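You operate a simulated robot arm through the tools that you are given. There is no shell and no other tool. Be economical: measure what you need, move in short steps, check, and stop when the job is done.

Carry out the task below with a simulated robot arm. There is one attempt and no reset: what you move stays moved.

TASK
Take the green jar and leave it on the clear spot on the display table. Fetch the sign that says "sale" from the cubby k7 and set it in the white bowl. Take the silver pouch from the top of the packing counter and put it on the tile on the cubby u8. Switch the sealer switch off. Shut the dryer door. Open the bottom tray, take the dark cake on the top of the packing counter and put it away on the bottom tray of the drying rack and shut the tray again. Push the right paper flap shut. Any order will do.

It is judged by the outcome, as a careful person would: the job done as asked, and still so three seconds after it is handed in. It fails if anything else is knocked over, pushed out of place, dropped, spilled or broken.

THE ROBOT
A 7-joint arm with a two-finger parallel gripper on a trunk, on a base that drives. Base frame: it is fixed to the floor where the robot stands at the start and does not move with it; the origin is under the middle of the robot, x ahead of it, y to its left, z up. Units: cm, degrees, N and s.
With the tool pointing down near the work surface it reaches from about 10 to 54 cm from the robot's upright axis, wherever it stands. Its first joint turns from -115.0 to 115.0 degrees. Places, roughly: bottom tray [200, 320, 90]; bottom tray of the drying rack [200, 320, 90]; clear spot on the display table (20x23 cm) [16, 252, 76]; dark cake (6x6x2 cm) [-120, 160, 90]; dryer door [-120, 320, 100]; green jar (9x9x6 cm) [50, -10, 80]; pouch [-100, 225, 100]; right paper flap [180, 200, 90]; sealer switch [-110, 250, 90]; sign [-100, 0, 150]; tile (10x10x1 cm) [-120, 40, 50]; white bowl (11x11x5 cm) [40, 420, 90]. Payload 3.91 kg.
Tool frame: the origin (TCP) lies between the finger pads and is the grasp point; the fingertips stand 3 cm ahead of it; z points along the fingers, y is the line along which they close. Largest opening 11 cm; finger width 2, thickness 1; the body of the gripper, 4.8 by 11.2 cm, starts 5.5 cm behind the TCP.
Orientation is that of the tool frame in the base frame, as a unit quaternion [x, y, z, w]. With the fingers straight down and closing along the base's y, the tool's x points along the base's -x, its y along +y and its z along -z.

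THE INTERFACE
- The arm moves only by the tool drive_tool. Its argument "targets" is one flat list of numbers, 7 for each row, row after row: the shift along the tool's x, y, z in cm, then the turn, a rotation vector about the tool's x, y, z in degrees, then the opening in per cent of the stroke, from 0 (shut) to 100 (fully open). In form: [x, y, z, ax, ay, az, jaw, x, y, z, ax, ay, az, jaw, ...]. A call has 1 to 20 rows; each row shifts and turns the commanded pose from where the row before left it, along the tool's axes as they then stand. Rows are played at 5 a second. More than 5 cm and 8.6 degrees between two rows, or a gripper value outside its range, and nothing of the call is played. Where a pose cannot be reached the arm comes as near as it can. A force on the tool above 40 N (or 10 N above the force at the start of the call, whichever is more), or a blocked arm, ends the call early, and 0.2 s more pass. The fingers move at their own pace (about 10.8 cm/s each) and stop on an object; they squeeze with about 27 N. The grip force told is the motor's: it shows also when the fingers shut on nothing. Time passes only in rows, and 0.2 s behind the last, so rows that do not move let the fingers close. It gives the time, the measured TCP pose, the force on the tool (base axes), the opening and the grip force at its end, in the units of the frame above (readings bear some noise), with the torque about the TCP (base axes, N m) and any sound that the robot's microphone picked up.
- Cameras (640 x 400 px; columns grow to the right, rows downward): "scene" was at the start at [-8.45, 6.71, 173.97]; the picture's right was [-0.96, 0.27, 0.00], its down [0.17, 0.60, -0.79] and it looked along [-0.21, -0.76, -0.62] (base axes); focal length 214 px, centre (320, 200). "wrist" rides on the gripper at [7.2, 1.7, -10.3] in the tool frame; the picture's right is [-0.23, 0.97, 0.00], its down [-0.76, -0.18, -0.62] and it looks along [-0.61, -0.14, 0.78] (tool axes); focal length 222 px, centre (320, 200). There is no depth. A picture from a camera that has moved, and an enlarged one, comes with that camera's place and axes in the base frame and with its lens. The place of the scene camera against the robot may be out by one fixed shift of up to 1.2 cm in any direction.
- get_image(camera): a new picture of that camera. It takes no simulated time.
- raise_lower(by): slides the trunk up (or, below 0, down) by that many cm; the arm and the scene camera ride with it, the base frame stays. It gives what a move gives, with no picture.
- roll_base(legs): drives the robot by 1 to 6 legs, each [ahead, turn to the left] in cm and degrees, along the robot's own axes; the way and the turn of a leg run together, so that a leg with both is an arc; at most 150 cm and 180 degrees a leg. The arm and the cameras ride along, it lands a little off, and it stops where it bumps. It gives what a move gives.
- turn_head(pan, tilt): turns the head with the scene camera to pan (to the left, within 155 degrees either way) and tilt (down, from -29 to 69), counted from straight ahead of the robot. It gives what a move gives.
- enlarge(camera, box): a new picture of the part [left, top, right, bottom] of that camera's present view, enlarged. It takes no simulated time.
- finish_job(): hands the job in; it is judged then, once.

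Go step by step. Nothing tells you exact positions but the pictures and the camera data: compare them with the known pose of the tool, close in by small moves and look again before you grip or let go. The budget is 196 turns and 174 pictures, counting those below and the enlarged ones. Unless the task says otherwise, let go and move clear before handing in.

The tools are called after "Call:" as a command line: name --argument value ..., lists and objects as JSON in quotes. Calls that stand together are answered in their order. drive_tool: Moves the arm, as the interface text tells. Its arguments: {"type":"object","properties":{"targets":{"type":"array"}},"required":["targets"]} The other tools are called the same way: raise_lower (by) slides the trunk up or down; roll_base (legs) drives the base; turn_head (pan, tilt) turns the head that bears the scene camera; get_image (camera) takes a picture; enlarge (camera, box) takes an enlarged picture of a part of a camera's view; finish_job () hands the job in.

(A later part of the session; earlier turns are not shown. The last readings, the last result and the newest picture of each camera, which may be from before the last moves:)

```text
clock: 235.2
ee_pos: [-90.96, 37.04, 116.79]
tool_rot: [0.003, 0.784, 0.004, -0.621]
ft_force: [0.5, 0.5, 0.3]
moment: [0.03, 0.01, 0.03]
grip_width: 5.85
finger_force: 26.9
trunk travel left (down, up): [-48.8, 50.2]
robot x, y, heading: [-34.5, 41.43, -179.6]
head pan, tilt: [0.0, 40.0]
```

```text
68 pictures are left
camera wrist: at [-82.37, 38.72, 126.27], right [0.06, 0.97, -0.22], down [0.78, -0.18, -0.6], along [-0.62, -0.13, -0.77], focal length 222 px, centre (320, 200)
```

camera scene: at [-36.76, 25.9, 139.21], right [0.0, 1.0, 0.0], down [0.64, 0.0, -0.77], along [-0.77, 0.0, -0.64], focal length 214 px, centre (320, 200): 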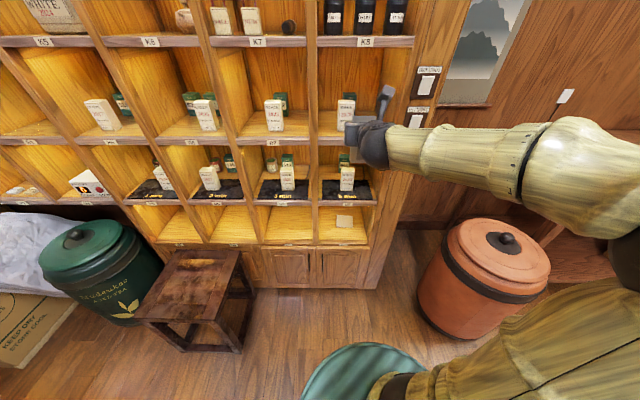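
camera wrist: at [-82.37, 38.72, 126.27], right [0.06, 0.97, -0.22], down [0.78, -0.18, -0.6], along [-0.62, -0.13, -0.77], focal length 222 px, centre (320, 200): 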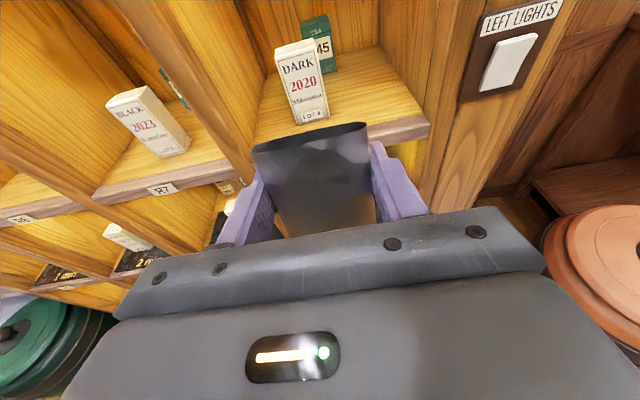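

The pouch is held upright. I'll align y with the tile and lower the trunk in front of the cubby.

Call:
drive_tool --targets '[0, 2.5, 0, 0, 0, 0, 20]'

Call:
raise_lower --by -40

Call:
raise_lower --by -8.5

Call:
drive_tool --targets '[-3, 0, 0.6, 0, 0, 0, 20, -3, 0, 0.6, 0, 0, 0, 20, -1, 0, 0.2, 0, 0, 0, 20]'

Call:
get_image --camera "scene"

Call:
get_image --camera "wrist"

```text
clock: 235.6
ee_pos: [-91.01, 39.54, 116.84]
tool_rot: [-0.002, 0.781, 0.007, -0.624]
ft_force: [-0.2, -1.0, 0.4]
moment: [0.01, -0.01, -0.02]
grip_width: 5.83
finger_force: 27.1
trunk travel left (down, up): [-48.8, 50.2]
robot x, y, heading: [-34.2, 41.71, -179.6]
head pan, tilt: [0.0, 40.0]
```

```text
clock: 239.4
ee_pos: [-91.03, 39.55, 76.9]
tool_rot: [-0.002, 0.781, 0.006, -0.624]
ft_force: [0.0, 0.1, 0.1]
moment: [-0.01, -0.03, 0.0]
grip_width: 5.84
finger_force: 27.0
trunk travel left (down, up): [-8.8, 90.2]
robot x, y, heading: [-34.52, 41.3, -179.6]
head pan, tilt: [0.0, 40.0]
```

```text
clock: 240.6
ee_pos: [-91.14, 39.48, 68.39]
tool_rot: [-0.002, 0.781, 0.007, -0.624]
ft_force: [-0.2, -0.3, -0.5]
moment: [-0.02, 0.01, 0.03]
grip_width: 5.89
finger_force: 27.2
trunk travel left (down, up): [-0.3, 98.7]
robot x, y, heading: [-34.36, 41.28, -179.7]
head pan, tilt: [0.0, 40.0]
```

```text
clock: 241.4
ee_pos: [-90.82, 39.7, 61.25]
tool_rot: [-0.002, 0.781, 0.007, -0.625]
ft_force: [-0.3, 0.1, -0.5]
moment: [0.01, -0.01, 0.01]
grip_width: 5.85
finger_force: 27.4
trunk travel left (down, up): [-0.3, 98.7]
robot x, y, heading: [-33.96, 41.71, -179.6]
head pan, tilt: [0.0, 40.0]
```

```text
67 pictures are left
camera scene: at [-36.75, 25.89, 90.72], right [-0.01, 1.0, 0.0], down [0.64, 0.0, -0.77], along [-0.77, 0.0, -0.64], focal length 214 px, centre (320, 200)
```

scene: 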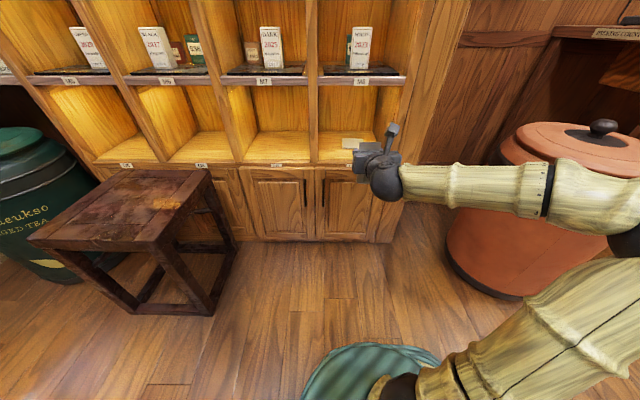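

```text
66 pictures are left
camera wrist: at [-82.17, 41.25, 70.69], right [0.06, 0.98, -0.21], down [0.77, -0.17, -0.61], along [-0.63, -0.13, -0.77], focal length 222 px, centre (320, 200)
```

wrist: 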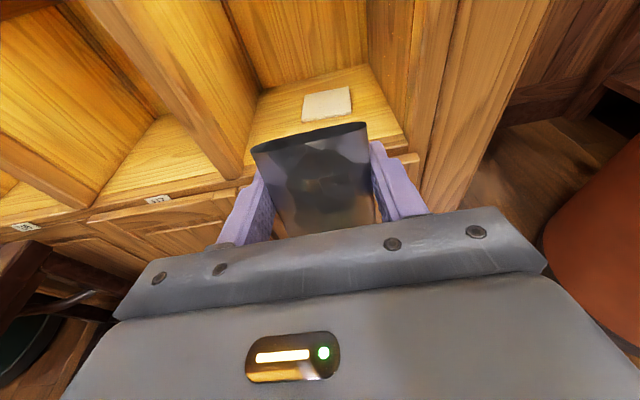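

The setup works, but the elbow would pass close to the drum on the right. I'll shift the base 13 cm to the left (−y) and reach across.

Call:
roll_base --legs '[[-8, 0], [0, 60], [15, 0], [0, -60]]'

Call:
drive_tool --targets '[0, 3.3, 0, 0, 0, 0, 20, 0, 3.3, 0, 0, 0, 0, 20, 0, 3.3, 0, 0, 0, 0, 20, 0, 3.3, 0, 0, 0, 0, 20]'

Call:
get_image --camera "scene"

Call:
get_image --camera "wrist"

```text
clock: 251.2
ee_pos: [-90.48, 27.38, 61.2]
tool_rot: [0.002, 0.782, 0.009, -0.624]
ft_force: [0.4, -0.5, -0.9]
moment: [-0.02, -0.03, -0.02]
grip_width: 5.85
finger_force: 27.1
trunk travel left (down, up): [-0.3, 98.7]
robot x, y, heading: [-33.95, 28.34, 179.8]
head pan, tilt: [0.0, 40.0]
```

```text
clock: 252.2
ee_pos: [-90.17, 40.35, 61.36]
tool_rot: [0.002, 0.781, 0.01, -0.624]
ft_force: [-0.1, -1.1, 0.2]
moment: [0.01, 0.02, -0.02]
grip_width: 5.84
finger_force: 26.8
trunk travel left (down, up): [-0.3, 98.7]
robot x, y, heading: [-33.66, 28.33, 179.6]
head pan, tilt: [0.0, 40.0]
```

```text
65 pictures are left
camera scene: at [-36.49, 12.97, 90.71], right [0.01, 1.0, 0.0], down [0.64, 0.0, -0.77], along [-0.77, 0.0, -0.64], focal length 214 px, centre (320, 200)
```

scene: 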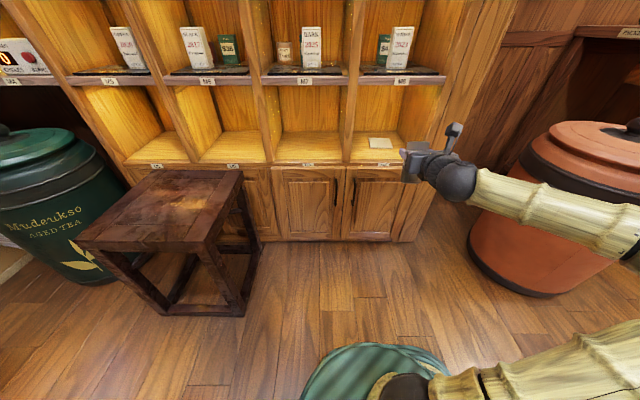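

```text
64 pictures are left
camera wrist: at [-81.51, 41.97, 70.83], right [0.06, 0.98, -0.21], down [0.77, -0.18, -0.61], along [-0.63, -0.12, -0.77], focal length 222 px, centre (320, 200)
```

wrist: 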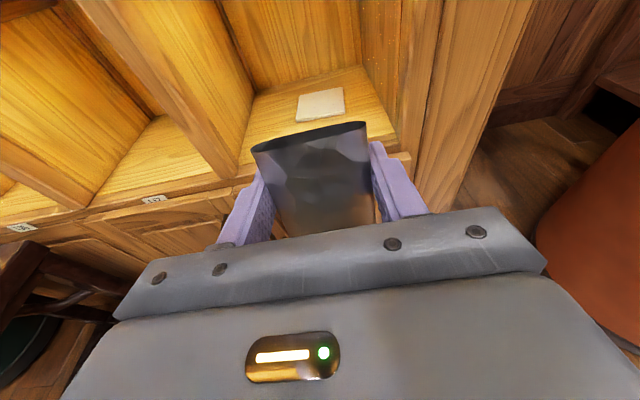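

Driving forward slowly into the cubby, 24 cm first.

Call:
roll_base --legs '[[24, 0]]'

Call:
get_image --camera "scene"

Call:
get_image --camera "wrist"

```text
clock: 254.2
ee_pos: [-114.37, 40.63, 61.37]
tool_rot: [0.002, 0.782, 0.009, -0.624]
ft_force: [-0.8, -0.5, -0.4]
moment: [-0.02, 0.02, 0.0]
grip_width: 5.85
finger_force: 26.8
trunk travel left (down, up): [-0.3, 98.7]
robot x, y, heading: [-57.58, 28.67, 179.5]
head pan, tilt: [0.0, 40.0]
```

```text
63 pictures are left
camera scene: at [-60.61, 13.13, 90.71], right [0.01, 1.0, 0.0], down [0.64, 0.0, -0.77], along [-0.77, 0.01, -0.64], focal length 214 px, centre (320, 200)
```

scene: 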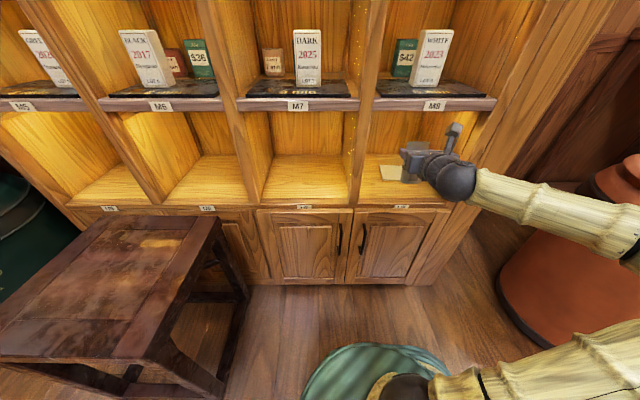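

```text
62 pictures are left
camera wrist: at [-105.61, 42.16, 70.82], right [0.07, 0.98, -0.21], down [0.77, -0.18, -0.61], along [-0.63, -0.12, -0.77], focal length 222 px, centre (320, 200)
```

wrist: 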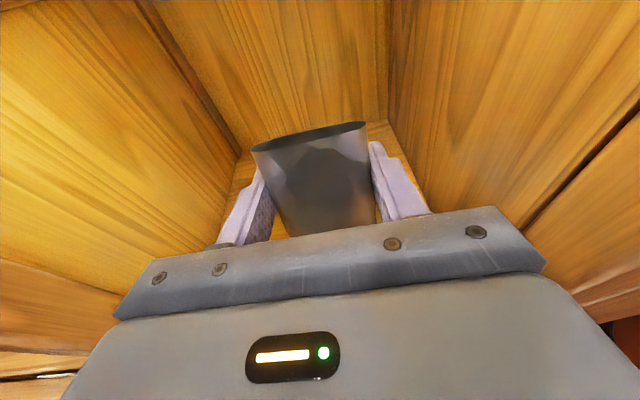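

Call:
enlarge --camera "scene" --box '[340, 90, 500, 220]'

```text
3.08 times, centred on (420, 155) of scene
camera zoom: at [-60.61, 13.13, 90.71], right [0.01, 1.0, 0.0], down [0.64, 0.0, -0.77], along [-0.77, 0.01, -0.64], focal length 660 px, centre (12, 338)
```

zoom: 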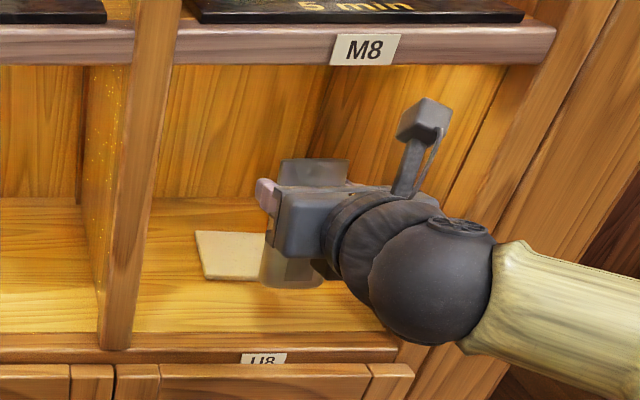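

The pouch looks upright, with its bottom about 2 cm above tile level. I'll roll 8 cm further in.

Call:
roll_base --legs '[[8, 0]]'

Call:
enlarge --camera "scene" --box '[360, 60, 520, 190]'

```text
clock: 255.4
ee_pos: [-122.39, 40.73, 61.27]
tool_rot: [0.003, 0.782, 0.01, -0.624]
ft_force: [0.0, -1.3, -0.4]
moment: [0.04, -0.01, -0.02]
grip_width: 5.84
finger_force: 27.2
trunk travel left (down, up): [-0.3, 98.7]
robot x, y, heading: [-65.8, 28.45, 179.5]
head pan, tilt: [0.0, 40.0]
```

```text
3.08 times, centred on (440, 125) of scene
camera zoom: at [-68.63, 13.18, 90.71], right [0.01, 1.0, 0.0], down [0.64, 0.0, -0.77], along [-0.77, 0.0, -0.64], focal length 660 px, centre (-49, 431)
```

zoom: 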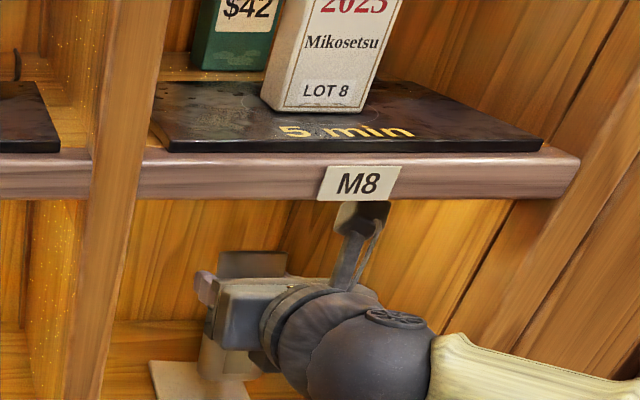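

Call:
enlarge --camera "scene" --box '[370, 120, 470, 210]'

Call:
get_image --camera "wrist"

```text
4.44 times, centred on (420, 165) of scene
camera zoom: at [-68.63, 13.18, 90.71], right [0.01, 1.0, 0.0], down [0.64, 0.0, -0.77], along [-0.77, 0.0, -0.64], focal length 953 px, centre (-124, 356)
```

zoom: 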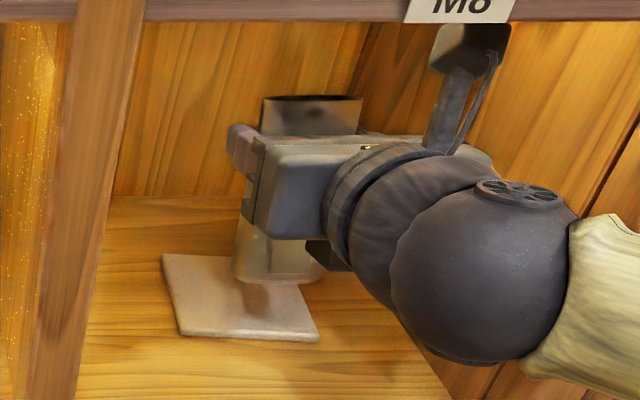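

```text
58 pictures are left
camera wrist: at [-113.63, 42.2, 70.82], right [0.07, 0.98, -0.21], down [0.77, -0.18, -0.61], along [-0.63, -0.12, -0.77], focal length 222 px, centre (320, 200)
```

wrist: 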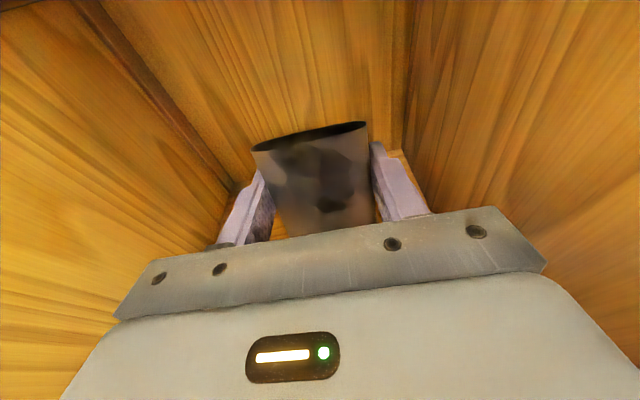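

The pouch hangs above the tile but about 1.6 cm too far in +y. I'll shift it and lower until contact.

Call:
drive_tool --targets '[0, -1.6, 0, 0, 0, 0, 20, -0.6, 0, 0.14, 0, 0, 0, 20, -0.5, 0, 0.11, 0, 0, 0, 20, -0.4, 0, 0.09, 0, 0, 0, 20]'

Call:
enlarge --camera "scene" --box '[370, 120, 470, 210]'

```text
clock: 256.4
ee_pos: [-122.39, 39.03, 59.73]
tool_rot: [0.003, 0.782, 0.01, -0.624]
ft_force: [0.7, -1.6, -0.7]
moment: [-0.01, -0.02, -0.01]
grip_width: 5.86
finger_force: 27.2
trunk travel left (down, up): [-0.3, 98.7]
robot x, y, heading: [-65.71, 29.26, 179.7]
head pan, tilt: [0.0, 40.0]
```

```text
4.44 times, centred on (420, 165) of scene
camera zoom: at [-68.62, 13.18, 90.72], right [0.01, 1.0, 0.0], down [0.64, 0.0, -0.77], along [-0.77, 0.0, -0.64], focal length 953 px, centre (-124, 356)
```

zoom: 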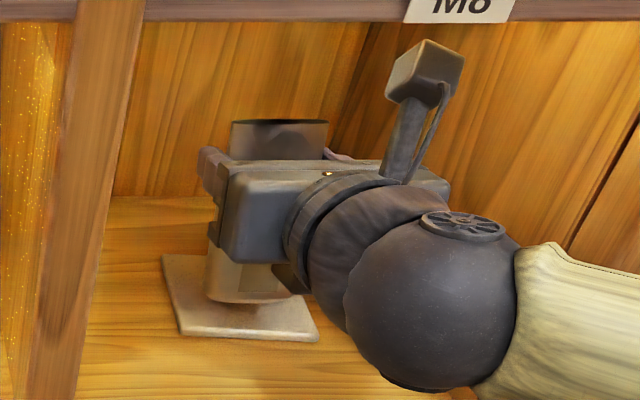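

Call:
drive_tool --targets '[-0.3, 0, 0.07, 0, 0, 0, 20, -0.3, 0, 0.07, 0, 0, 0, 20, -0.3, 0, 0.07, 0, 0, 0, 20, -0.2, 0, 0.05, 0, 0, 0, 20]'

Call:
enlarge --camera "scene" --box '[370, 120, 470, 210]'

```text
clock: 257.4
ee_pos: [-122.34, 39.13, 58.67]
tool_rot: [0.002, 0.781, 0.01, -0.624]
ft_force: [-0.4, -0.1, 0.1]
moment: [0.02, 0.01, -0.02]
grip_width: 5.84
finger_force: 26.9
trunk travel left (down, up): [-0.3, 98.7]
robot x, y, heading: [-66.18, 28.75, 179.7]
head pan, tilt: [0.0, 40.0]
```

```text
4.44 times, centred on (420, 165) of scene
camera zoom: at [-68.63, 13.18, 90.72], right [0.01, 1.0, 0.0], down [0.64, 0.0, -0.77], along [-0.77, 0.0, -0.64], focal length 953 px, centre (-124, 356)
```

zoom: 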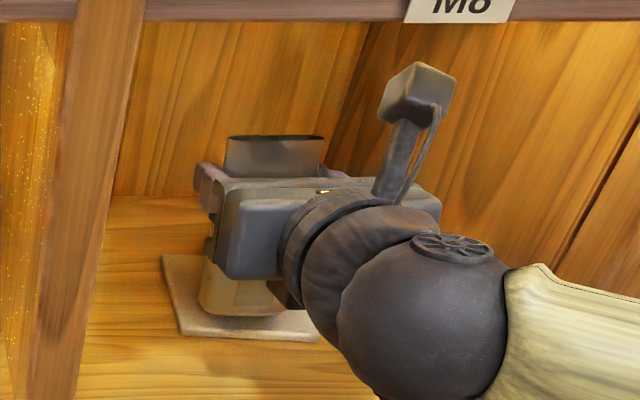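

Shifting 1.5 cm deeper and continuing down.

Call:
drive_tool --targets '[0.33, 0, 1.46, 0, 0, 0, 20, -0.3, 0, 0.07, 0, 0, 0, 20, -0.3, 0, 0.07, 0, 0, 0, 20, -0.3, 0, 0.07, 0, 0, 0, 20, -0.3, 0, 0.07, 0, 0, 0, 20]'

Call:
enlarge --camera "scene" --box '[370, 120, 470, 210]'

```text
clock: 258.6
ee_pos: [-123.88, 39.23, 57.61]
tool_rot: [0.003, 0.78, 0.011, -0.626]
ft_force: [-1.6, 1.6, 16.2]
moment: [-0.11, 0.13, -0.02]
grip_width: 5.87
finger_force: 27.4
trunk travel left (down, up): [-0.3, 98.7]
robot x, y, heading: [-65.72, 28.93, 179.7]
head pan, tilt: [0.0, 40.0]
```

```text
4.44 times, centred on (420, 165) of scene
camera zoom: at [-68.54, 13.17, 90.75], right [0.01, 1.0, 0.0], down [0.64, 0.0, -0.77], along [-0.77, 0.0, -0.64], focal length 953 px, centre (-124, 356)
```

zoom: 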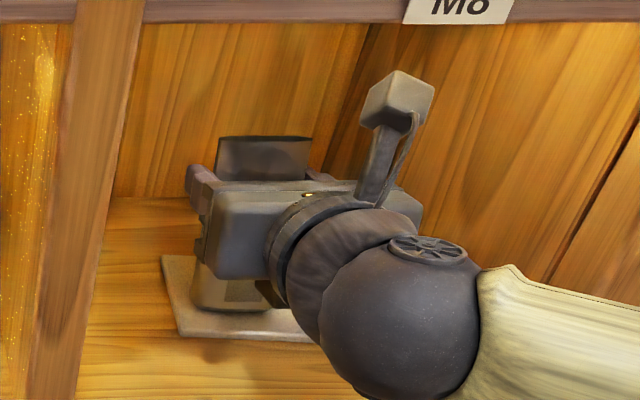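

Contact made on the tile, centred. Easing off and opening gently.

Call:
drive_tool --targets '[0.2, 0, -0.05, 0, 0, 0, 50, 0, 0, 0, 0, 0, 0, 56, 0, 0, 0, 0, 0, 0, 60, 0, 0, 0, 0, 0, 0, 66, 0, 0, 0, 0, 0, 0, 72]'

Call:
get_image --camera "wrist"

Call:
enlarge --camera "scene" --box '[370, 120, 470, 210]'

```text
clock: 259.8
ee_pos: [-123.93, 39.17, 57.6]
tool_rot: [0.003, 0.782, 0.011, -0.624]
ft_force: [0.2, 0.6, 0.9]
moment: [0.01, 0.02, -0.03]
grip_width: 7.92
finger_force: 0.0
trunk travel left (down, up): [-0.3, 98.7]
robot x, y, heading: [-66.09, 28.9, 179.9]
head pan, tilt: [0.0, 40.0]
```

```text
54 pictures are left
camera wrist: at [-115.18, 40.66, 67.13], right [0.07, 0.98, -0.21], down [0.77, -0.18, -0.61], along [-0.63, -0.12, -0.77], focal length 222 px, centre (320, 200)
```

wrist: 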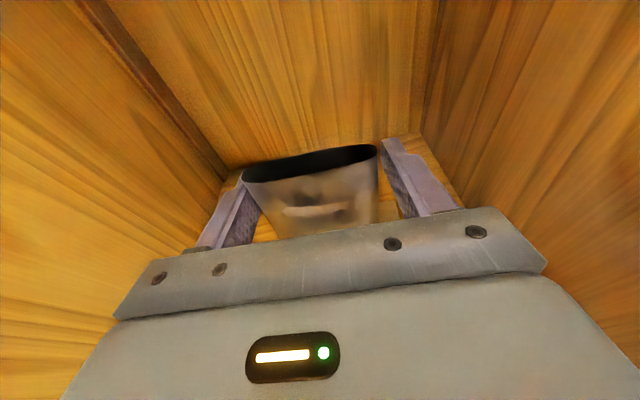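

```text
4.44 times, centred on (420, 165) of scene
camera zoom: at [-68.63, 13.18, 90.71], right [0.01, 1.0, 0.0], down [0.64, 0.0, -0.77], along [-0.77, 0.0, -0.64], focal length 953 px, centre (-124, 356)
```

zoom: 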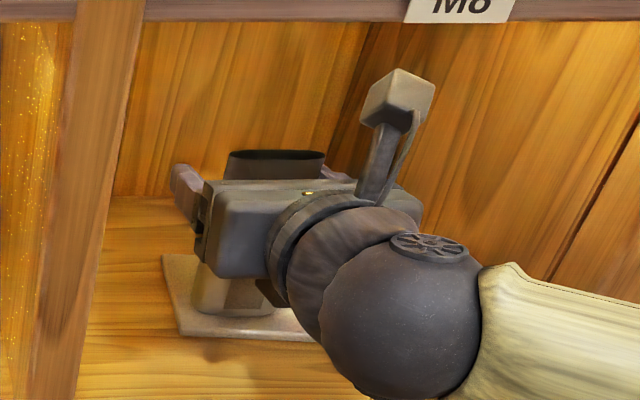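

The pouch stands. I'll open fully, then back straight out.

Call:
drive_tool --targets '[0, 0, 0, 0, 0, 0, 85, 0, 0, 0, 0, 0, 0, 100, -0.11, 0, -0.5, 0, 0, 0, 100, -0.22, 0, -1, 0, 0, 0, 100, -0.22, 0, -1, 0, 0, 0, 100]'

Call:
get_image --camera "wrist"

```text
clock: 261.0
ee_pos: [-121.37, 39.21, 57.64]
tool_rot: [0.003, 0.781, 0.011, -0.624]
ft_force: [0.2, -0.1, -0.2]
moment: [0.0, 0.01, 0.01]
grip_width: 10.97
finger_force: 0.0
trunk travel left (down, up): [-0.3, 98.7]
robot x, y, heading: [-65.8, 28.98, 179.8]
head pan, tilt: [0.0, 40.0]
```

```text
52 pictures are left
camera wrist: at [-112.62, 40.59, 67.15], right [0.07, 0.98, -0.21], down [0.77, -0.18, -0.61], along [-0.63, -0.12, -0.77], focal length 222 px, centre (320, 200)
```

wrist: 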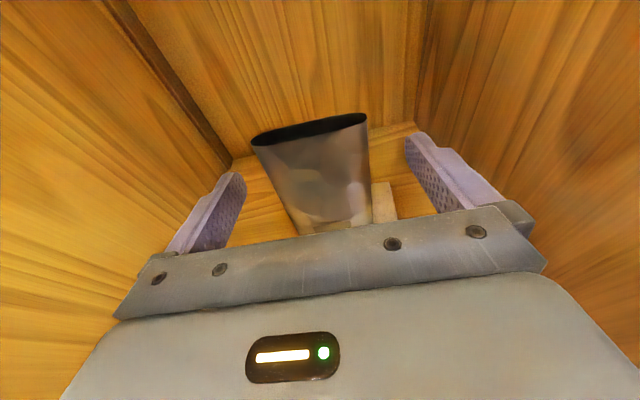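

The pouch stands on the tile by itself. Next the "sale" sign in k7: I'll back out, shift left, and raise the trunk.

Call:
roll_base --legs '[[-36, 0], [0, 60], [15, 0], [0, -60]]'

Call:
raise_lower --by 40

Call:
raise_lower --by 40

Call:
get_image --camera "scene"

```text
clock: 272.3
ee_pos: [-92.36, 26.68, 57.73]
tool_rot: [0.008, 0.781, 0.014, -0.624]
ft_force: [0.2, -0.2, -0.6]
moment: [0.01, 0.01, -0.01]
grip_width: 10.99
finger_force: 0.0
trunk travel left (down, up): [-0.3, 98.7]
robot x, y, heading: [-37.03, 15.75, 179.0]
head pan, tilt: [0.0, 40.0]
```

```text
clock: 276.2
ee_pos: [-92.32, 26.54, 97.72]
tool_rot: [0.008, 0.782, 0.014, -0.623]
ft_force: [0.0, 0.6, 0.4]
moment: [-0.03, -0.05, -0.02]
grip_width: 11.01
finger_force: 0.0
trunk travel left (down, up): [-40.3, 58.7]
robot x, y, heading: [-37.04, 15.43, 179.2]
head pan, tilt: [0.0, 40.0]
```

```text
clock: 280.0
ee_pos: [-92.42, 26.56, 137.63]
tool_rot: [0.008, 0.782, 0.014, -0.623]
ft_force: [-0.5, -0.4, 0.3]
moment: [0.01, 0.03, 0.02]
grip_width: 10.99
finger_force: 0.1
trunk travel left (down, up): [-80.3, 18.7]
robot x, y, heading: [-36.96, 15.57, 178.6]
head pan, tilt: [0.0, 40.0]
```

```text
51 pictures are left
camera scene: at [-40.03, -0.02, 170.71], right [0.02, 1.0, 0.0], down [0.64, -0.01, -0.77], along [-0.77, 0.01, -0.64], focal length 214 px, centre (320, 200)
```

scene: 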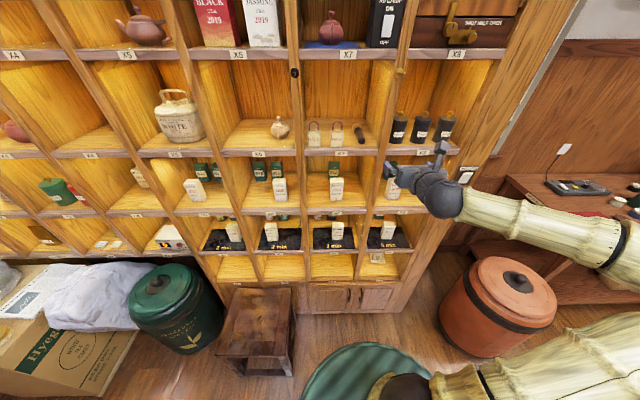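

I'll move the arm across to face the SALE sign.

Call:
drive_tool --targets '[0, -4, 0, 0, 0, 0, 85, 0, -4, 0, 0, 0, 0, 85, 0, -4, 0, 0, 0, 0, 85, 0, -4, 0, 0, 0, 0, 85, 0, -4, 0, 0, 0, 0, 85, 0, -4, 0, 0, 0, 0, 85, 0, -3.8, 0, 0, 0, 0, 85]'

Call:
get_image --camera "wrist"

```text
clock: 281.6
ee_pos: [-93.39, -1.32, 137.29]
tool_rot: [0.008, 0.781, 0.015, -0.624]
ft_force: [1.5, 0.4, -1.4]
moment: [0.0, 0.0, -0.02]
grip_width: 9.35
finger_force: 0.1
trunk travel left (down, up): [-80.3, 18.7]
robot x, y, heading: [-37.21, 15.85, 178.9]
head pan, tilt: [0.0, 40.0]
```

```text
50 pictures are left
camera wrist: at [-84.55, -0.03, 146.74], right [0.08, 0.97, -0.21], down [0.77, -0.19, -0.61], along [-0.63, -0.11, -0.77], focal length 222 px, centre (320, 200)
```

wrist: 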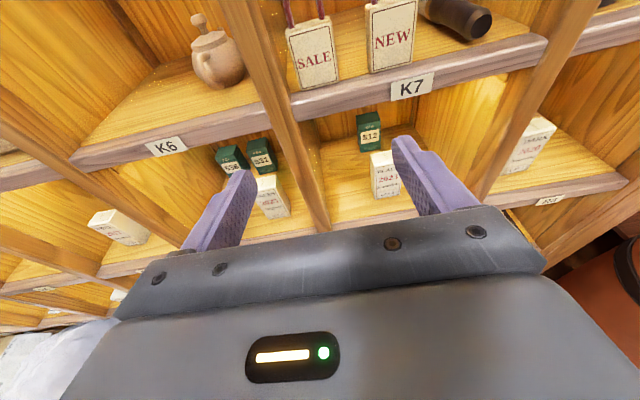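

The SALE sign stands near (-111, -0.3), about 4.5 cm wide and close to the left divider. I'll go nearer with narrower jaws to check the gaps.

Call:
drive_tool --targets '[1.2, 0.5, 2.5, 0, 0, 0, 51, 1.2, 0.5, 2.5, 0, 0, 0, 51, 1, 0, 2.5, 0, 0, 0, 51]'

Call:
get_image --camera "wrist"

```text
clock: 282.4
ee_pos: [-101.42, -0.05, 138.96]
tool_rot: [0.007, 0.781, 0.014, -0.624]
ft_force: [0.0, -0.2, -0.5]
moment: [-0.02, -0.02, -0.03]
grip_width: 5.63
finger_force: 0.0
trunk travel left (down, up): [-80.3, 18.7]
robot x, y, heading: [-37.15, 15.69, 178.7]
head pan, tilt: [0.0, 40.0]
```

```text
49 pictures are left
camera wrist: at [-92.69, 1.34, 148.42], right [0.08, 0.97, -0.21], down [0.77, -0.19, -0.61], along [-0.63, -0.11, -0.77], focal length 222 px, centre (320, 200)
```

wrist: 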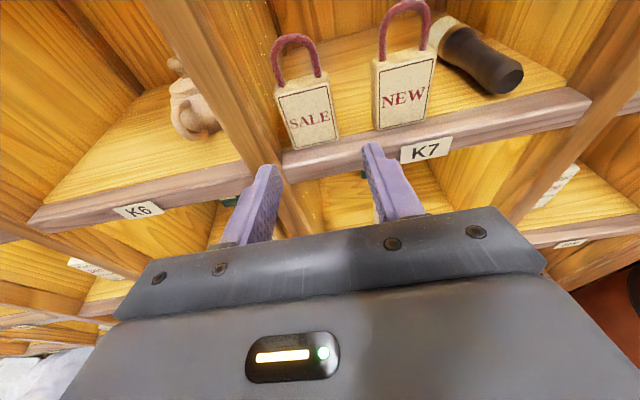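

The gap to the divider is too small for a finger, so I'll grip the sign by the right leg of its loop handle: one fingertip inside the loop and one outside. I'll level the tool and line up at the loop.

Call:
drive_tool --targets '[0, 0, -1, 0, 6.3, 0, 30, 0, 0, 0, 0, 6.3, 0, 22, 2, 0.6, 1.5, 0, 0, 0, 22, 1.5, 0.6, 1.5, 0, 0, 0, 22]'

Call:
get_image --camera "wrist"

```text
clock: 283.4
ee_pos: [-103.41, 1.23, 142.67]
tool_rot: [0.006, 0.708, 0.014, -0.706]
ft_force: [0.7, -0.1, -0.1]
moment: [-0.03, 0.01, 0.01]
grip_width: 2.43
finger_force: 0.0
trunk travel left (down, up): [-80.3, 18.7]
robot x, y, heading: [-36.98, 15.42, 179.1]
head pan, tilt: [0.0, 40.0]
```

```text
48 pictures are left
camera wrist: at [-92.76, 2.52, 150.07], right [0.03, 0.98, -0.21], down [0.62, -0.19, -0.76], along [-0.78, -0.11, -0.61], focal length 222 px, centre (320, 200)
```

wrist: 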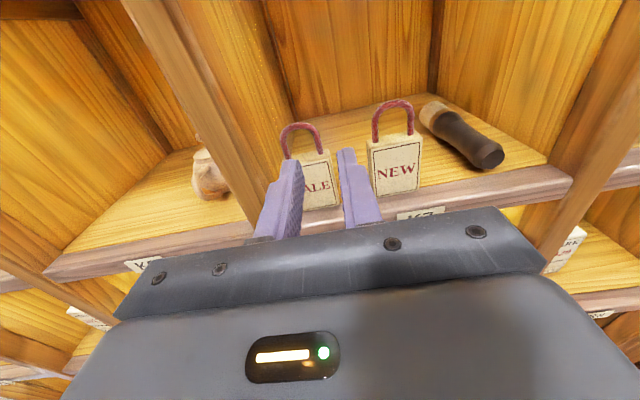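

The leg is centred between the fingertips. Lowering 0.35 cm and advancing slowly.

Call:
drive_tool --targets '[-0.35, 0, 1.5, 0, 0, 0, 22, 0, 0, 1.5, 0, 0, 0, 22, 0, 0, 1.2, 0, 0, 0, 22, 0, 0, 1.2, 0, 0, 0, 22, 0, 0, 1.1, 0, 0, 0, 22]'

Call:
enlarge --camera "wrist" --box '[220, 80, 420, 230]'

```text
clock: 284.6
ee_pos: [-109.91, 1.51, 142.3]
tool_rot: [0.006, 0.708, 0.017, -0.706]
ft_force: [-0.3, 0.6, -0.4]
moment: [-0.01, 0.0, -0.03]
grip_width: 2.44
finger_force: 0.0
trunk travel left (down, up): [-80.3, 18.7]
robot x, y, heading: [-37.16, 15.64, 178.8]
head pan, tilt: [0.0, 40.0]
```

```text
2.67 times, centred on (320, 155) of wrist
camera zoom: at [-99.27, 2.76, 149.73], right [0.03, 0.98, -0.21], down [0.62, -0.19, -0.76], along [-0.78, -0.11, -0.61], focal length 592 px, centre (320, 320)
```

zoom: 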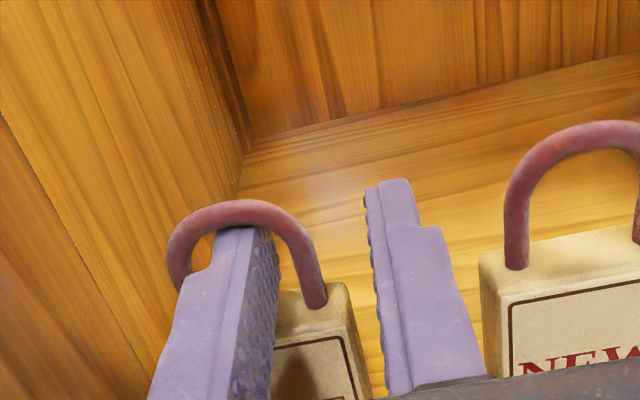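

The fingertip is inside the loop, with the right leg between the pads. Closing and lifting.

Call:
drive_tool --targets '[0, 0, 0, 0, 0, 0, 0, 0, 0, 0, 0, 0, 0, 0, 0, 0, 0, 0, 0, 0, 0, 0.6, 0, 0, 0, 0, 0, 0, 0.7, 0, 0, 0, 0, 0, 0]'

Call:
enlarge --camera "wrist" --box '[220, 80, 420, 230]'

```text
clock: 285.8
ee_pos: [-109.65, 1.34, 143.56]
tool_rot: [0.005, 0.708, 0.014, -0.706]
ft_force: [-0.7, 0.2, -0.4]
moment: [-0.02, -0.01, -0.06]
grip_width: 0.46
finger_force: 27.4
trunk travel left (down, up): [-80.3, 18.7]
robot x, y, heading: [-37.19, 15.13, 178.8]
head pan, tilt: [0.0, 40.0]
```

```text
2.67 times, centred on (320, 155) of wrist
camera zoom: at [-99.2, 2.68, 151.03], right [0.03, 0.98, -0.21], down [0.62, -0.19, -0.76], along [-0.78, -0.11, -0.61], focal length 592 px, centre (320, 320)
```

zoom: 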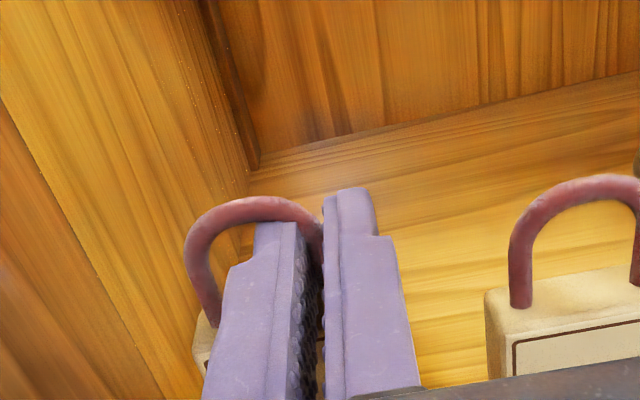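

The sign is gripped by its loop. I'll lift slightly, back straight out, and pull the arm in.

Call:
drive_tool --targets '[1.5, 0, 0, 0, 0, 0, 0]'

Call:
roll_base --legs '[[-20, 0]]'

Call:
drive_tool --targets '[0, 3, -3, 0, 0, 0, 0, 0, 3, -3, 0, 0, 0, 0, 0, 3, -3, 0, 0, 0, 0, 0, 3, -3, 0, 0, 0, 0]'

Call:
get_image --camera "scene"

```text
clock: 286.2
ee_pos: [-109.63, 1.35, 145.08]
tool_rot: [0.005, 0.708, 0.014, -0.706]
ft_force: [0.2, 1.4, -0.1]
moment: [0.0, -0.01, -0.03]
grip_width: 0.45
finger_force: 26.4
trunk travel left (down, up): [-80.3, 18.7]
robot x, y, heading: [-36.85, 15.51, 179.1]
head pan, tilt: [0.0, 40.0]
```

```text
clock: 288.0
ee_pos: [-89.65, 0.95, 145.26]
tool_rot: [0.006, 0.708, 0.015, -0.706]
ft_force: [0.2, -0.4, -1.3]
moment: [0.02, 0.02, -0.01]
grip_width: 0.47
finger_force: 26.9
trunk travel left (down, up): [-80.3, 18.7]
robot x, y, heading: [-17.09, 14.55, 178.7]
head pan, tilt: [0.0, 40.0]
```

```text
clock: 289.0
ee_pos: [-77.14, 12.91, 145.35]
tool_rot: [0.006, 0.708, 0.014, -0.706]
ft_force: [0.2, 1.4, -0.4]
moment: [0.02, 0.0, 0.05]
grip_width: 0.45
finger_force: 27.1
trunk travel left (down, up): [-80.3, 18.7]
robot x, y, heading: [-16.86, 15.05, 178.8]
head pan, tilt: [0.0, 40.0]
```

```text
45 pictures are left
camera scene: at [-19.87, -0.25, 170.73], right [0.02, 1.0, 0.0], down [0.64, -0.01, -0.77], along [-0.77, 0.02, -0.64], focal length 214 px, centre (320, 200)
```

scene: 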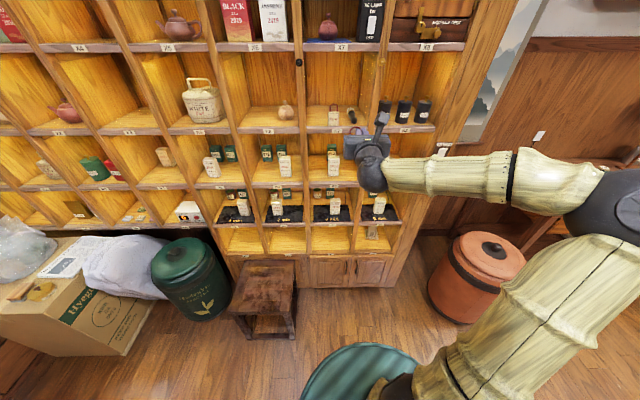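

The NEW sign stayed in place. Driving to the back bench with the white bowl.

Call:
roll_base --legs '[[0, -84], [150, 0], [150, 0], [30, 0]]'

Call:
turn_head --pan -50 --tilt 35

Call:
get_image --camera "scene"

```text
clock: 313.1
ee_pos: [-50.48, 404.67, 145.32]
tool_rot: [0.481, 0.519, 0.487, -0.512]
ft_force: [0.3, -0.1, -0.4]
moment: [0.02, -0.02, 0.0]
grip_width: 0.47
finger_force: 26.8
trunk travel left (down, up): [-80.3, 18.7]
robot x, y, heading: [-41.94, 344.94, 94.4]
head pan, tilt: [0.0, 40.0]
```

```text
clock: 314.3
ee_pos: [-50.31, 404.66, 145.3]
tool_rot: [0.481, 0.52, 0.486, -0.512]
ft_force: [-0.8, -0.2, -0.8]
moment: [0.01, -0.01, 0.01]
grip_width: 0.48
finger_force: 27.0
trunk travel left (down, up): [-80.3, 18.7]
robot x, y, heading: [-42.39, 344.82, 94.1]
head pan, tilt: [-50.0, 35.0]
```

```text
44 pictures are left
camera scene: at [-50.92, 343.59, 171.47], right [0.7, -0.72, 0.0], down [-0.41, -0.4, -0.82], along [0.59, 0.57, -0.57], focal length 214 px, centre (320, 200)
```

scene: 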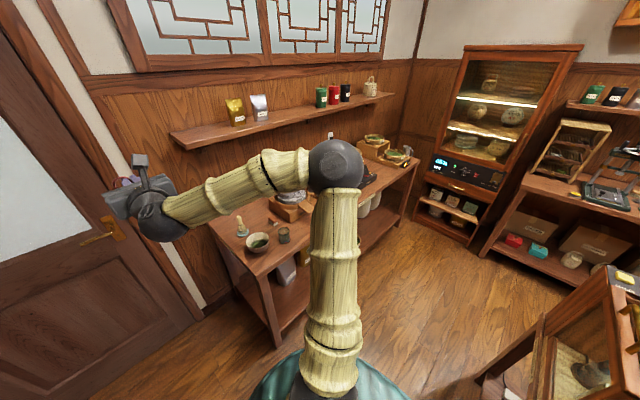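

The bench is to the right. I'll go forward a little, then right along it, and face it in front of the white bowl.

Call:
roll_base --legs '[[14, 0], [0, -92], [76, 0], [0, 88]]'

Call:
turn_head --pan 0 --tilt 45

Call:
get_image --camera "scene"

```text
clock: 331.2
ee_pos: [29.65, 421.96, 145.33]
tool_rot: [0.501, 0.501, 0.506, -0.493]
ft_force: [-0.5, 0.1, -0.3]
moment: [0.0, -0.02, 0.0]
grip_width: 0.44
finger_force: 26.5
trunk travel left (down, up): [-80.3, 18.7]
robot x, y, heading: [33.24, 361.68, 89.6]
head pan, tilt: [-50.0, 35.0]
```

```text
clock: 332.4
ee_pos: [29.61, 422.07, 145.28]
tool_rot: [0.501, 0.5, 0.505, -0.493]
ft_force: [0.2, -1.1, -0.3]
moment: [0.0, -0.03, 0.02]
grip_width: 0.48
finger_force: 27.6
trunk travel left (down, up): [-80.3, 18.7]
robot x, y, heading: [32.62, 361.29, 89.5]
head pan, tilt: [0.0, 45.0]
```

```text
43 pictures are left
camera scene: at [17.71, 363.66, 169.99], right [1.0, 0.0, 0.0], down [0.0, -0.71, -0.71], along [0.0, 0.71, -0.71], focal length 214 px, centre (320, 200)
```

scene: 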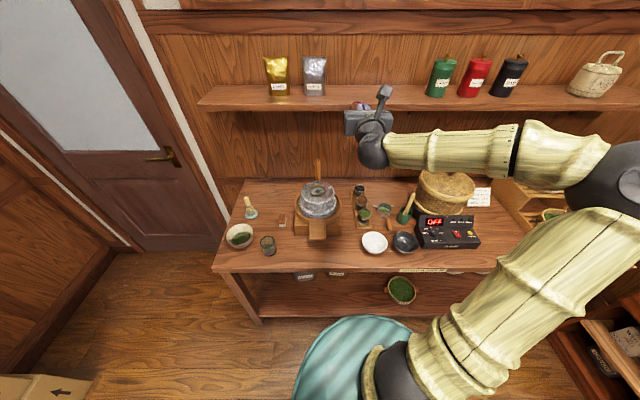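

The white bowl is at about (41, 417). I'll align in front of it, retreat a little, and lower to 20 cm above for a check.

Call:
drive_tool --targets '[0, 3.4, -1.7, 0, 0, 0, 0, 0, 3.4, -1.7, 0, 0, 0, 0, 0, 3.4, -1.7, 0, 0, 0, 0, 0, 3.3, -1.6, 0, 0, 0, 0]'

Call:
raise_lower --by -35

Call:
get_image --camera "wrist"

Call:
get_image --camera "scene"

```text
clock: 333.4
ee_pos: [43.1, 415.02, 145.62]
tool_rot: [0.5, 0.5, 0.506, -0.493]
ft_force: [-0.3, -0.2, 0.4]
moment: [-0.04, -0.03, 0.04]
grip_width: 0.46
finger_force: 26.6
trunk travel left (down, up): [-80.3, 18.7]
robot x, y, heading: [33.18, 361.58, 90.0]
head pan, tilt: [0.0, 45.0]
```

```text
clock: 336.8
ee_pos: [43.14, 415.14, 110.54]
tool_rot: [0.501, 0.501, 0.506, -0.493]
ft_force: [0.4, 0.0, -0.8]
moment: [-0.02, 0.01, 0.0]
grip_width: 0.47
finger_force: 27.2
trunk travel left (down, up): [-45.3, 53.7]
robot x, y, heading: [32.84, 361.76, 89.9]
head pan, tilt: [0.0, 45.0]
```

```text
42 pictures are left
camera wrist: at [44.72, 404.83, 118.0], right [0.98, -0.01, -0.21], down [-0.18, -0.62, -0.76], along [-0.12, 0.78, -0.61], focal length 222 px, centre (320, 200)
```

wrist: 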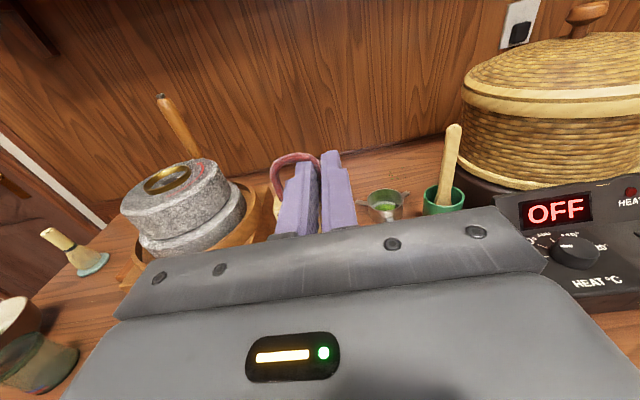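

```text
41 pictures are left
camera scene: at [17.7, 363.65, 134.99], right [1.0, 0.0, 0.0], down [0.0, -0.71, -0.71], along [0.0, 0.71, -0.71], focal length 214 px, centre (320, 200)
```

scene: 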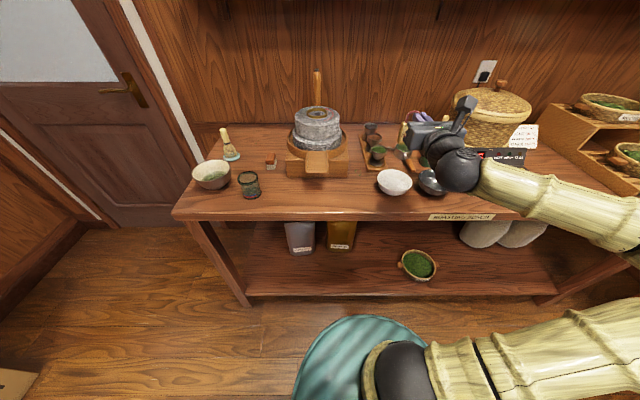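

Bowl centre (41.3, 416); the sign should hang right over it. Lowering 10 more and checking from the scene camera.

Call:
raise_lower --by -9

Call:
enlarge --camera "scene" --box '[350, 90, 490, 200]'

```text
clock: 338.1
ee_pos: [43.03, 415.19, 101.62]
tool_rot: [0.501, 0.501, 0.505, -0.493]
ft_force: [0.3, -0.4, -0.4]
moment: [-0.03, 0.0, 0.02]
grip_width: 0.47
finger_force: 27.2
trunk travel left (down, up): [-36.3, 62.7]
robot x, y, heading: [33.09, 361.47, 89.7]
head pan, tilt: [0.0, 45.0]
```

```text
3.64 times, centred on (420, 145) of scene
camera zoom: at [17.7, 363.64, 125.99], right [1.0, 0.0, 0.0], down [0.0, -0.71, -0.71], along [0.0, 0.71, -0.71], focal length 780 px, centre (-44, 400)
```

zoom: 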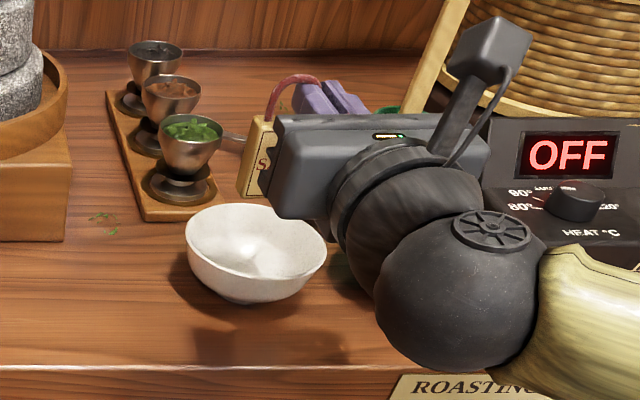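

The sign is about 1 cm too far back. I'll pull back 1 cm, and lower with the trunk then finely with the arm.

Call:
drive_tool --targets '[0, 0, -1.0, 0, 0, 0, 0]'

Call:
raise_lower --by -5

Call:
enlarge --camera "scene" --box '[350, 70, 490, 180]'

```text
clock: 338.5
ee_pos: [43.07, 414.02, 101.6]
tool_rot: [0.5, 0.501, 0.506, -0.493]
ft_force: [-0.4, -0.8, -0.8]
moment: [-0.01, -0.03, 0.02]
grip_width: 0.44
finger_force: 27.3
trunk travel left (down, up): [-36.3, 62.7]
robot x, y, heading: [33.26, 361.79, 89.7]
head pan, tilt: [0.0, 45.0]
```

```text
clock: 339.4
ee_pos: [43.01, 414.23, 96.52]
tool_rot: [0.501, 0.5, 0.506, -0.493]
ft_force: [-0.5, 0.3, -0.6]
moment: [0.0, 0.0, -0.02]
grip_width: 0.48
finger_force: 27.3
trunk travel left (down, up): [-31.3, 67.7]
robot x, y, heading: [33.45, 361.83, 89.8]
head pan, tilt: [0.0, 45.0]
```

```text
3.64 times, centred on (420, 125) of scene
camera zoom: at [17.7, 363.64, 120.99], right [1.0, 0.0, 0.0], down [0.0, -0.71, -0.71], along [0.0, 0.71, -0.71], focal length 780 px, centre (-44, 473)
```

zoom: 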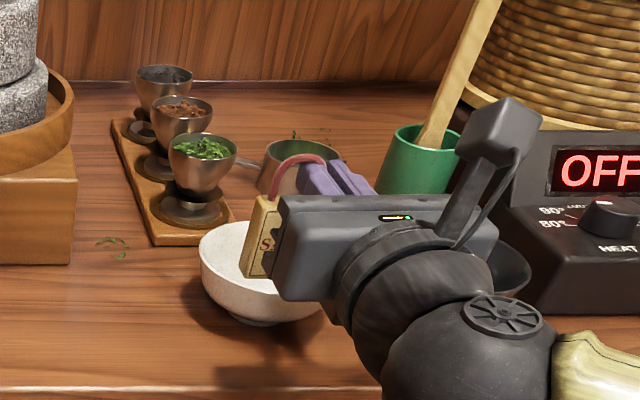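

Call:
drive_tool --targets '[-0.4, 0, 0, 0, 0, 0, 0, -0.4, 0, 0, 0, 0, 0, 0, -0.4, 0, 0, 0, 0, 0, 0, -0.4, 0, 0, 0, 0, 0, 0]'

Call:
enlarge --camera "scene" --box '[350, 70, 490, 180]'

```text
clock: 340.4
ee_pos: [42.98, 414.08, 95.08]
tool_rot: [0.501, 0.501, 0.507, -0.492]
ft_force: [0.1, -0.2, -0.5]
moment: [-0.03, 0.0, -0.01]
grip_width: 0.47
finger_force: 27.0
trunk travel left (down, up): [-31.3, 67.7]
robot x, y, heading: [33.05, 361.9, 89.7]
head pan, tilt: [0.0, 45.0]
```

```text
3.64 times, centred on (420, 125) of scene
camera zoom: at [17.7, 363.64, 120.99], right [1.0, 0.0, 0.0], down [0.0, -0.71, -0.71], along [0.0, 0.71, -0.71], focal length 780 px, centre (-44, 473)
```

zoom: 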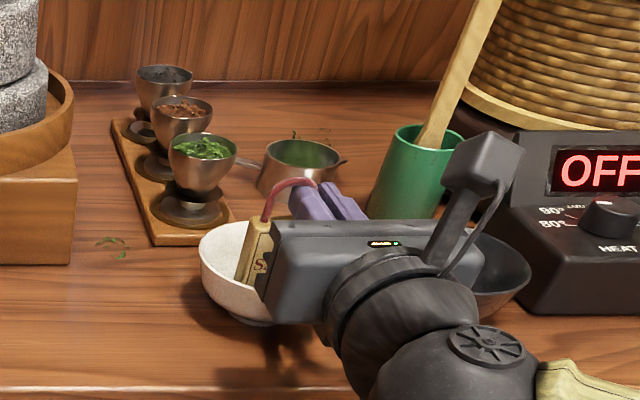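

Call:
drive_tool --targets '[-0.3, 0, 0, 0, 0, 0, 0, -0.3, 0, 0, 0, 0, 0, 0, -0.3, 0, 0, 0, 0, 0, 0]'

Call:
enlarge --camera "scene" --box '[370, 100, 450, 170]'

```text
clock: 341.2
ee_pos: [43.08, 414.16, 94.09]
tool_rot: [0.5, 0.501, 0.506, -0.493]
ft_force: [0.2, 0.4, 2.1]
moment: [0.03, 0.02, -0.04]
grip_width: 0.49
finger_force: 26.7
trunk travel left (down, up): [-31.3, 67.7]
robot x, y, heading: [33.77, 362.05, 89.7]
head pan, tilt: [0.0, 45.0]
```

```text
5.71 times, centred on (410, 135) of scene
camera zoom: at [17.71, 363.64, 120.99], right [1.0, 0.0, 0.0], down [0.0, -0.71, -0.71], along [0.0, 0.71, -0.71], focal length 1226 px, centre (-194, 571)
```

zoom: 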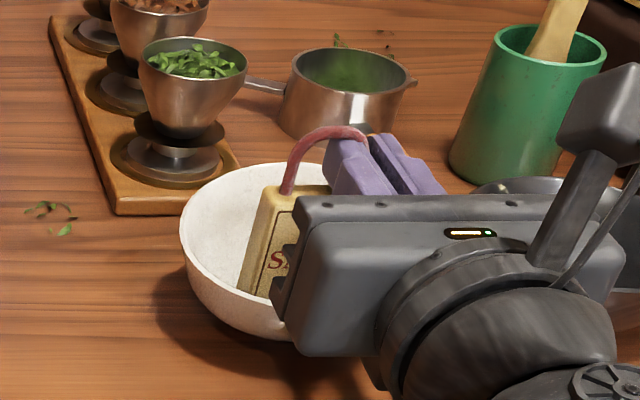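

Touching the bowl's bottom. Opening just enough and withdrawing straight back.

Call:
drive_tool --targets '[-0.15, 0, 0, 0, 0, 0, 12, 0, 0, 0, 0, 0, 0, 14, 0, 0, -0.8, 0, 0, 0, 14, 0, 0, -1.2, 0, 0, 0, 14, 0, 0, -1.5, 0, 0, 0, 14, 0, 0, -2, 0, 0, 0, 14, 0, 0, -2, 0, 0, 0, 14]'

Call:
enlarge --camera "scene" --box '[350, 90, 470, 190]'

```text
clock: 342.8
ee_pos: [42.86, 406.59, 93.92]
tool_rot: [0.5, 0.501, 0.505, -0.494]
ft_force: [-0.6, 0.5, 0.0]
moment: [0.03, -0.03, 0.01]
grip_width: 1.55
finger_force: 0.2
trunk travel left (down, up): [-31.3, 67.7]
robot x, y, heading: [33.11, 361.95, 89.7]
head pan, tilt: [0.0, 45.0]
```

```text
4.00 times, centred on (410, 140) of scene
camera zoom: at [17.7, 363.66, 120.99], right [1.0, 0.0, 0.0], down [0.0, -0.71, -0.71], along [0.0, 0.71, -0.71], focal length 858 px, centre (-40, 440)
```

zoom: 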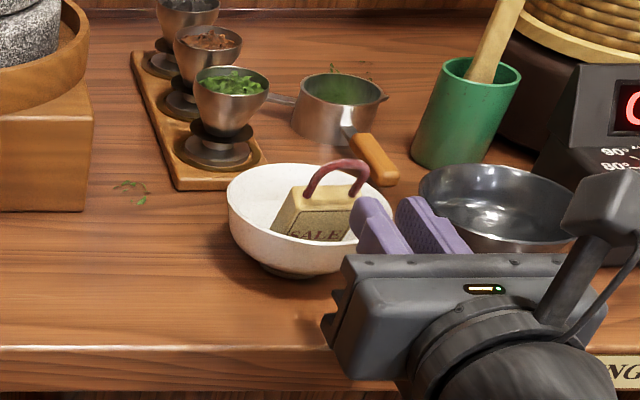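

The sign sits in the white bowl. Next I'll go to the right bench: open the drying rack's bottom tray and look at the paper flap.

Call:
raise_lower --by 32

Call:
roll_base --legs '[[0, -115], [96, 0], [0, 25]]'

Call:
turn_head --pan 0 --tilt 35

Call:
get_image --camera "scene"

```text
clock: 346.0
ee_pos: [42.95, 406.51, 125.97]
tool_rot: [0.501, 0.5, 0.506, -0.493]
ft_force: [0.1, 0.0, 0.5]
moment: [-0.02, 0.04, 0.0]
grip_width: 1.54
finger_force: 0.0
trunk travel left (down, up): [-63.3, 35.7]
robot x, y, heading: [33.23, 361.6, 89.9]
head pan, tilt: [0.0, 45.0]
```

```text
clock: 360.6
ee_pos: [163.81, 307.75, 125.92]
tool_rot: [0.708, -0.01, 0.706, 0.018]
ft_force: [-1.0, 0.0, -0.2]
moment: [0.0, -0.04, 0.0]
grip_width: 1.54
finger_force: 0.1
trunk travel left (down, up): [-63.3, 35.7]
robot x, y, heading: [118.76, 318.62, -1.5]
head pan, tilt: [0.0, 45.0]
```

```text
clock: 361.4
ee_pos: [163.76, 307.57, 125.9]
tool_rot: [0.708, -0.01, 0.706, 0.019]
ft_force: [0.6, 0.2, -0.3]
moment: [0.04, 0.01, 0.01]
grip_width: 1.52
finger_force: 0.1
trunk travel left (down, up): [-63.3, 35.7]
robot x, y, heading: [119.44, 318.93, -1.8]
head pan, tilt: [0.0, 35.0]
```

```text
35 pictures are left
camera scene: at [122.4, 333.64, 154.47], right [-0.03, -1.0, 0.0], down [-0.57, 0.02, -0.82], along [0.82, -0.02, -0.57], focal length 214 px, centre (320, 200)
```

scene: 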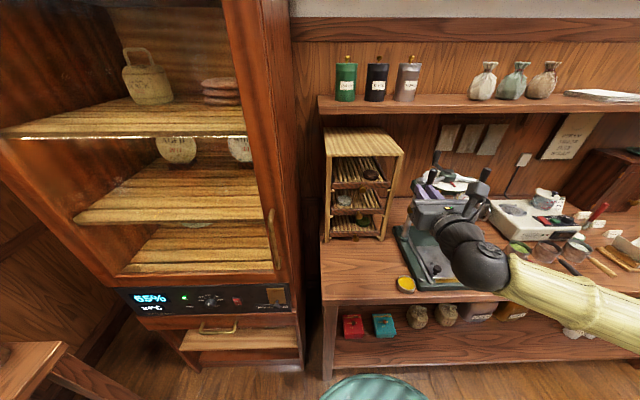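

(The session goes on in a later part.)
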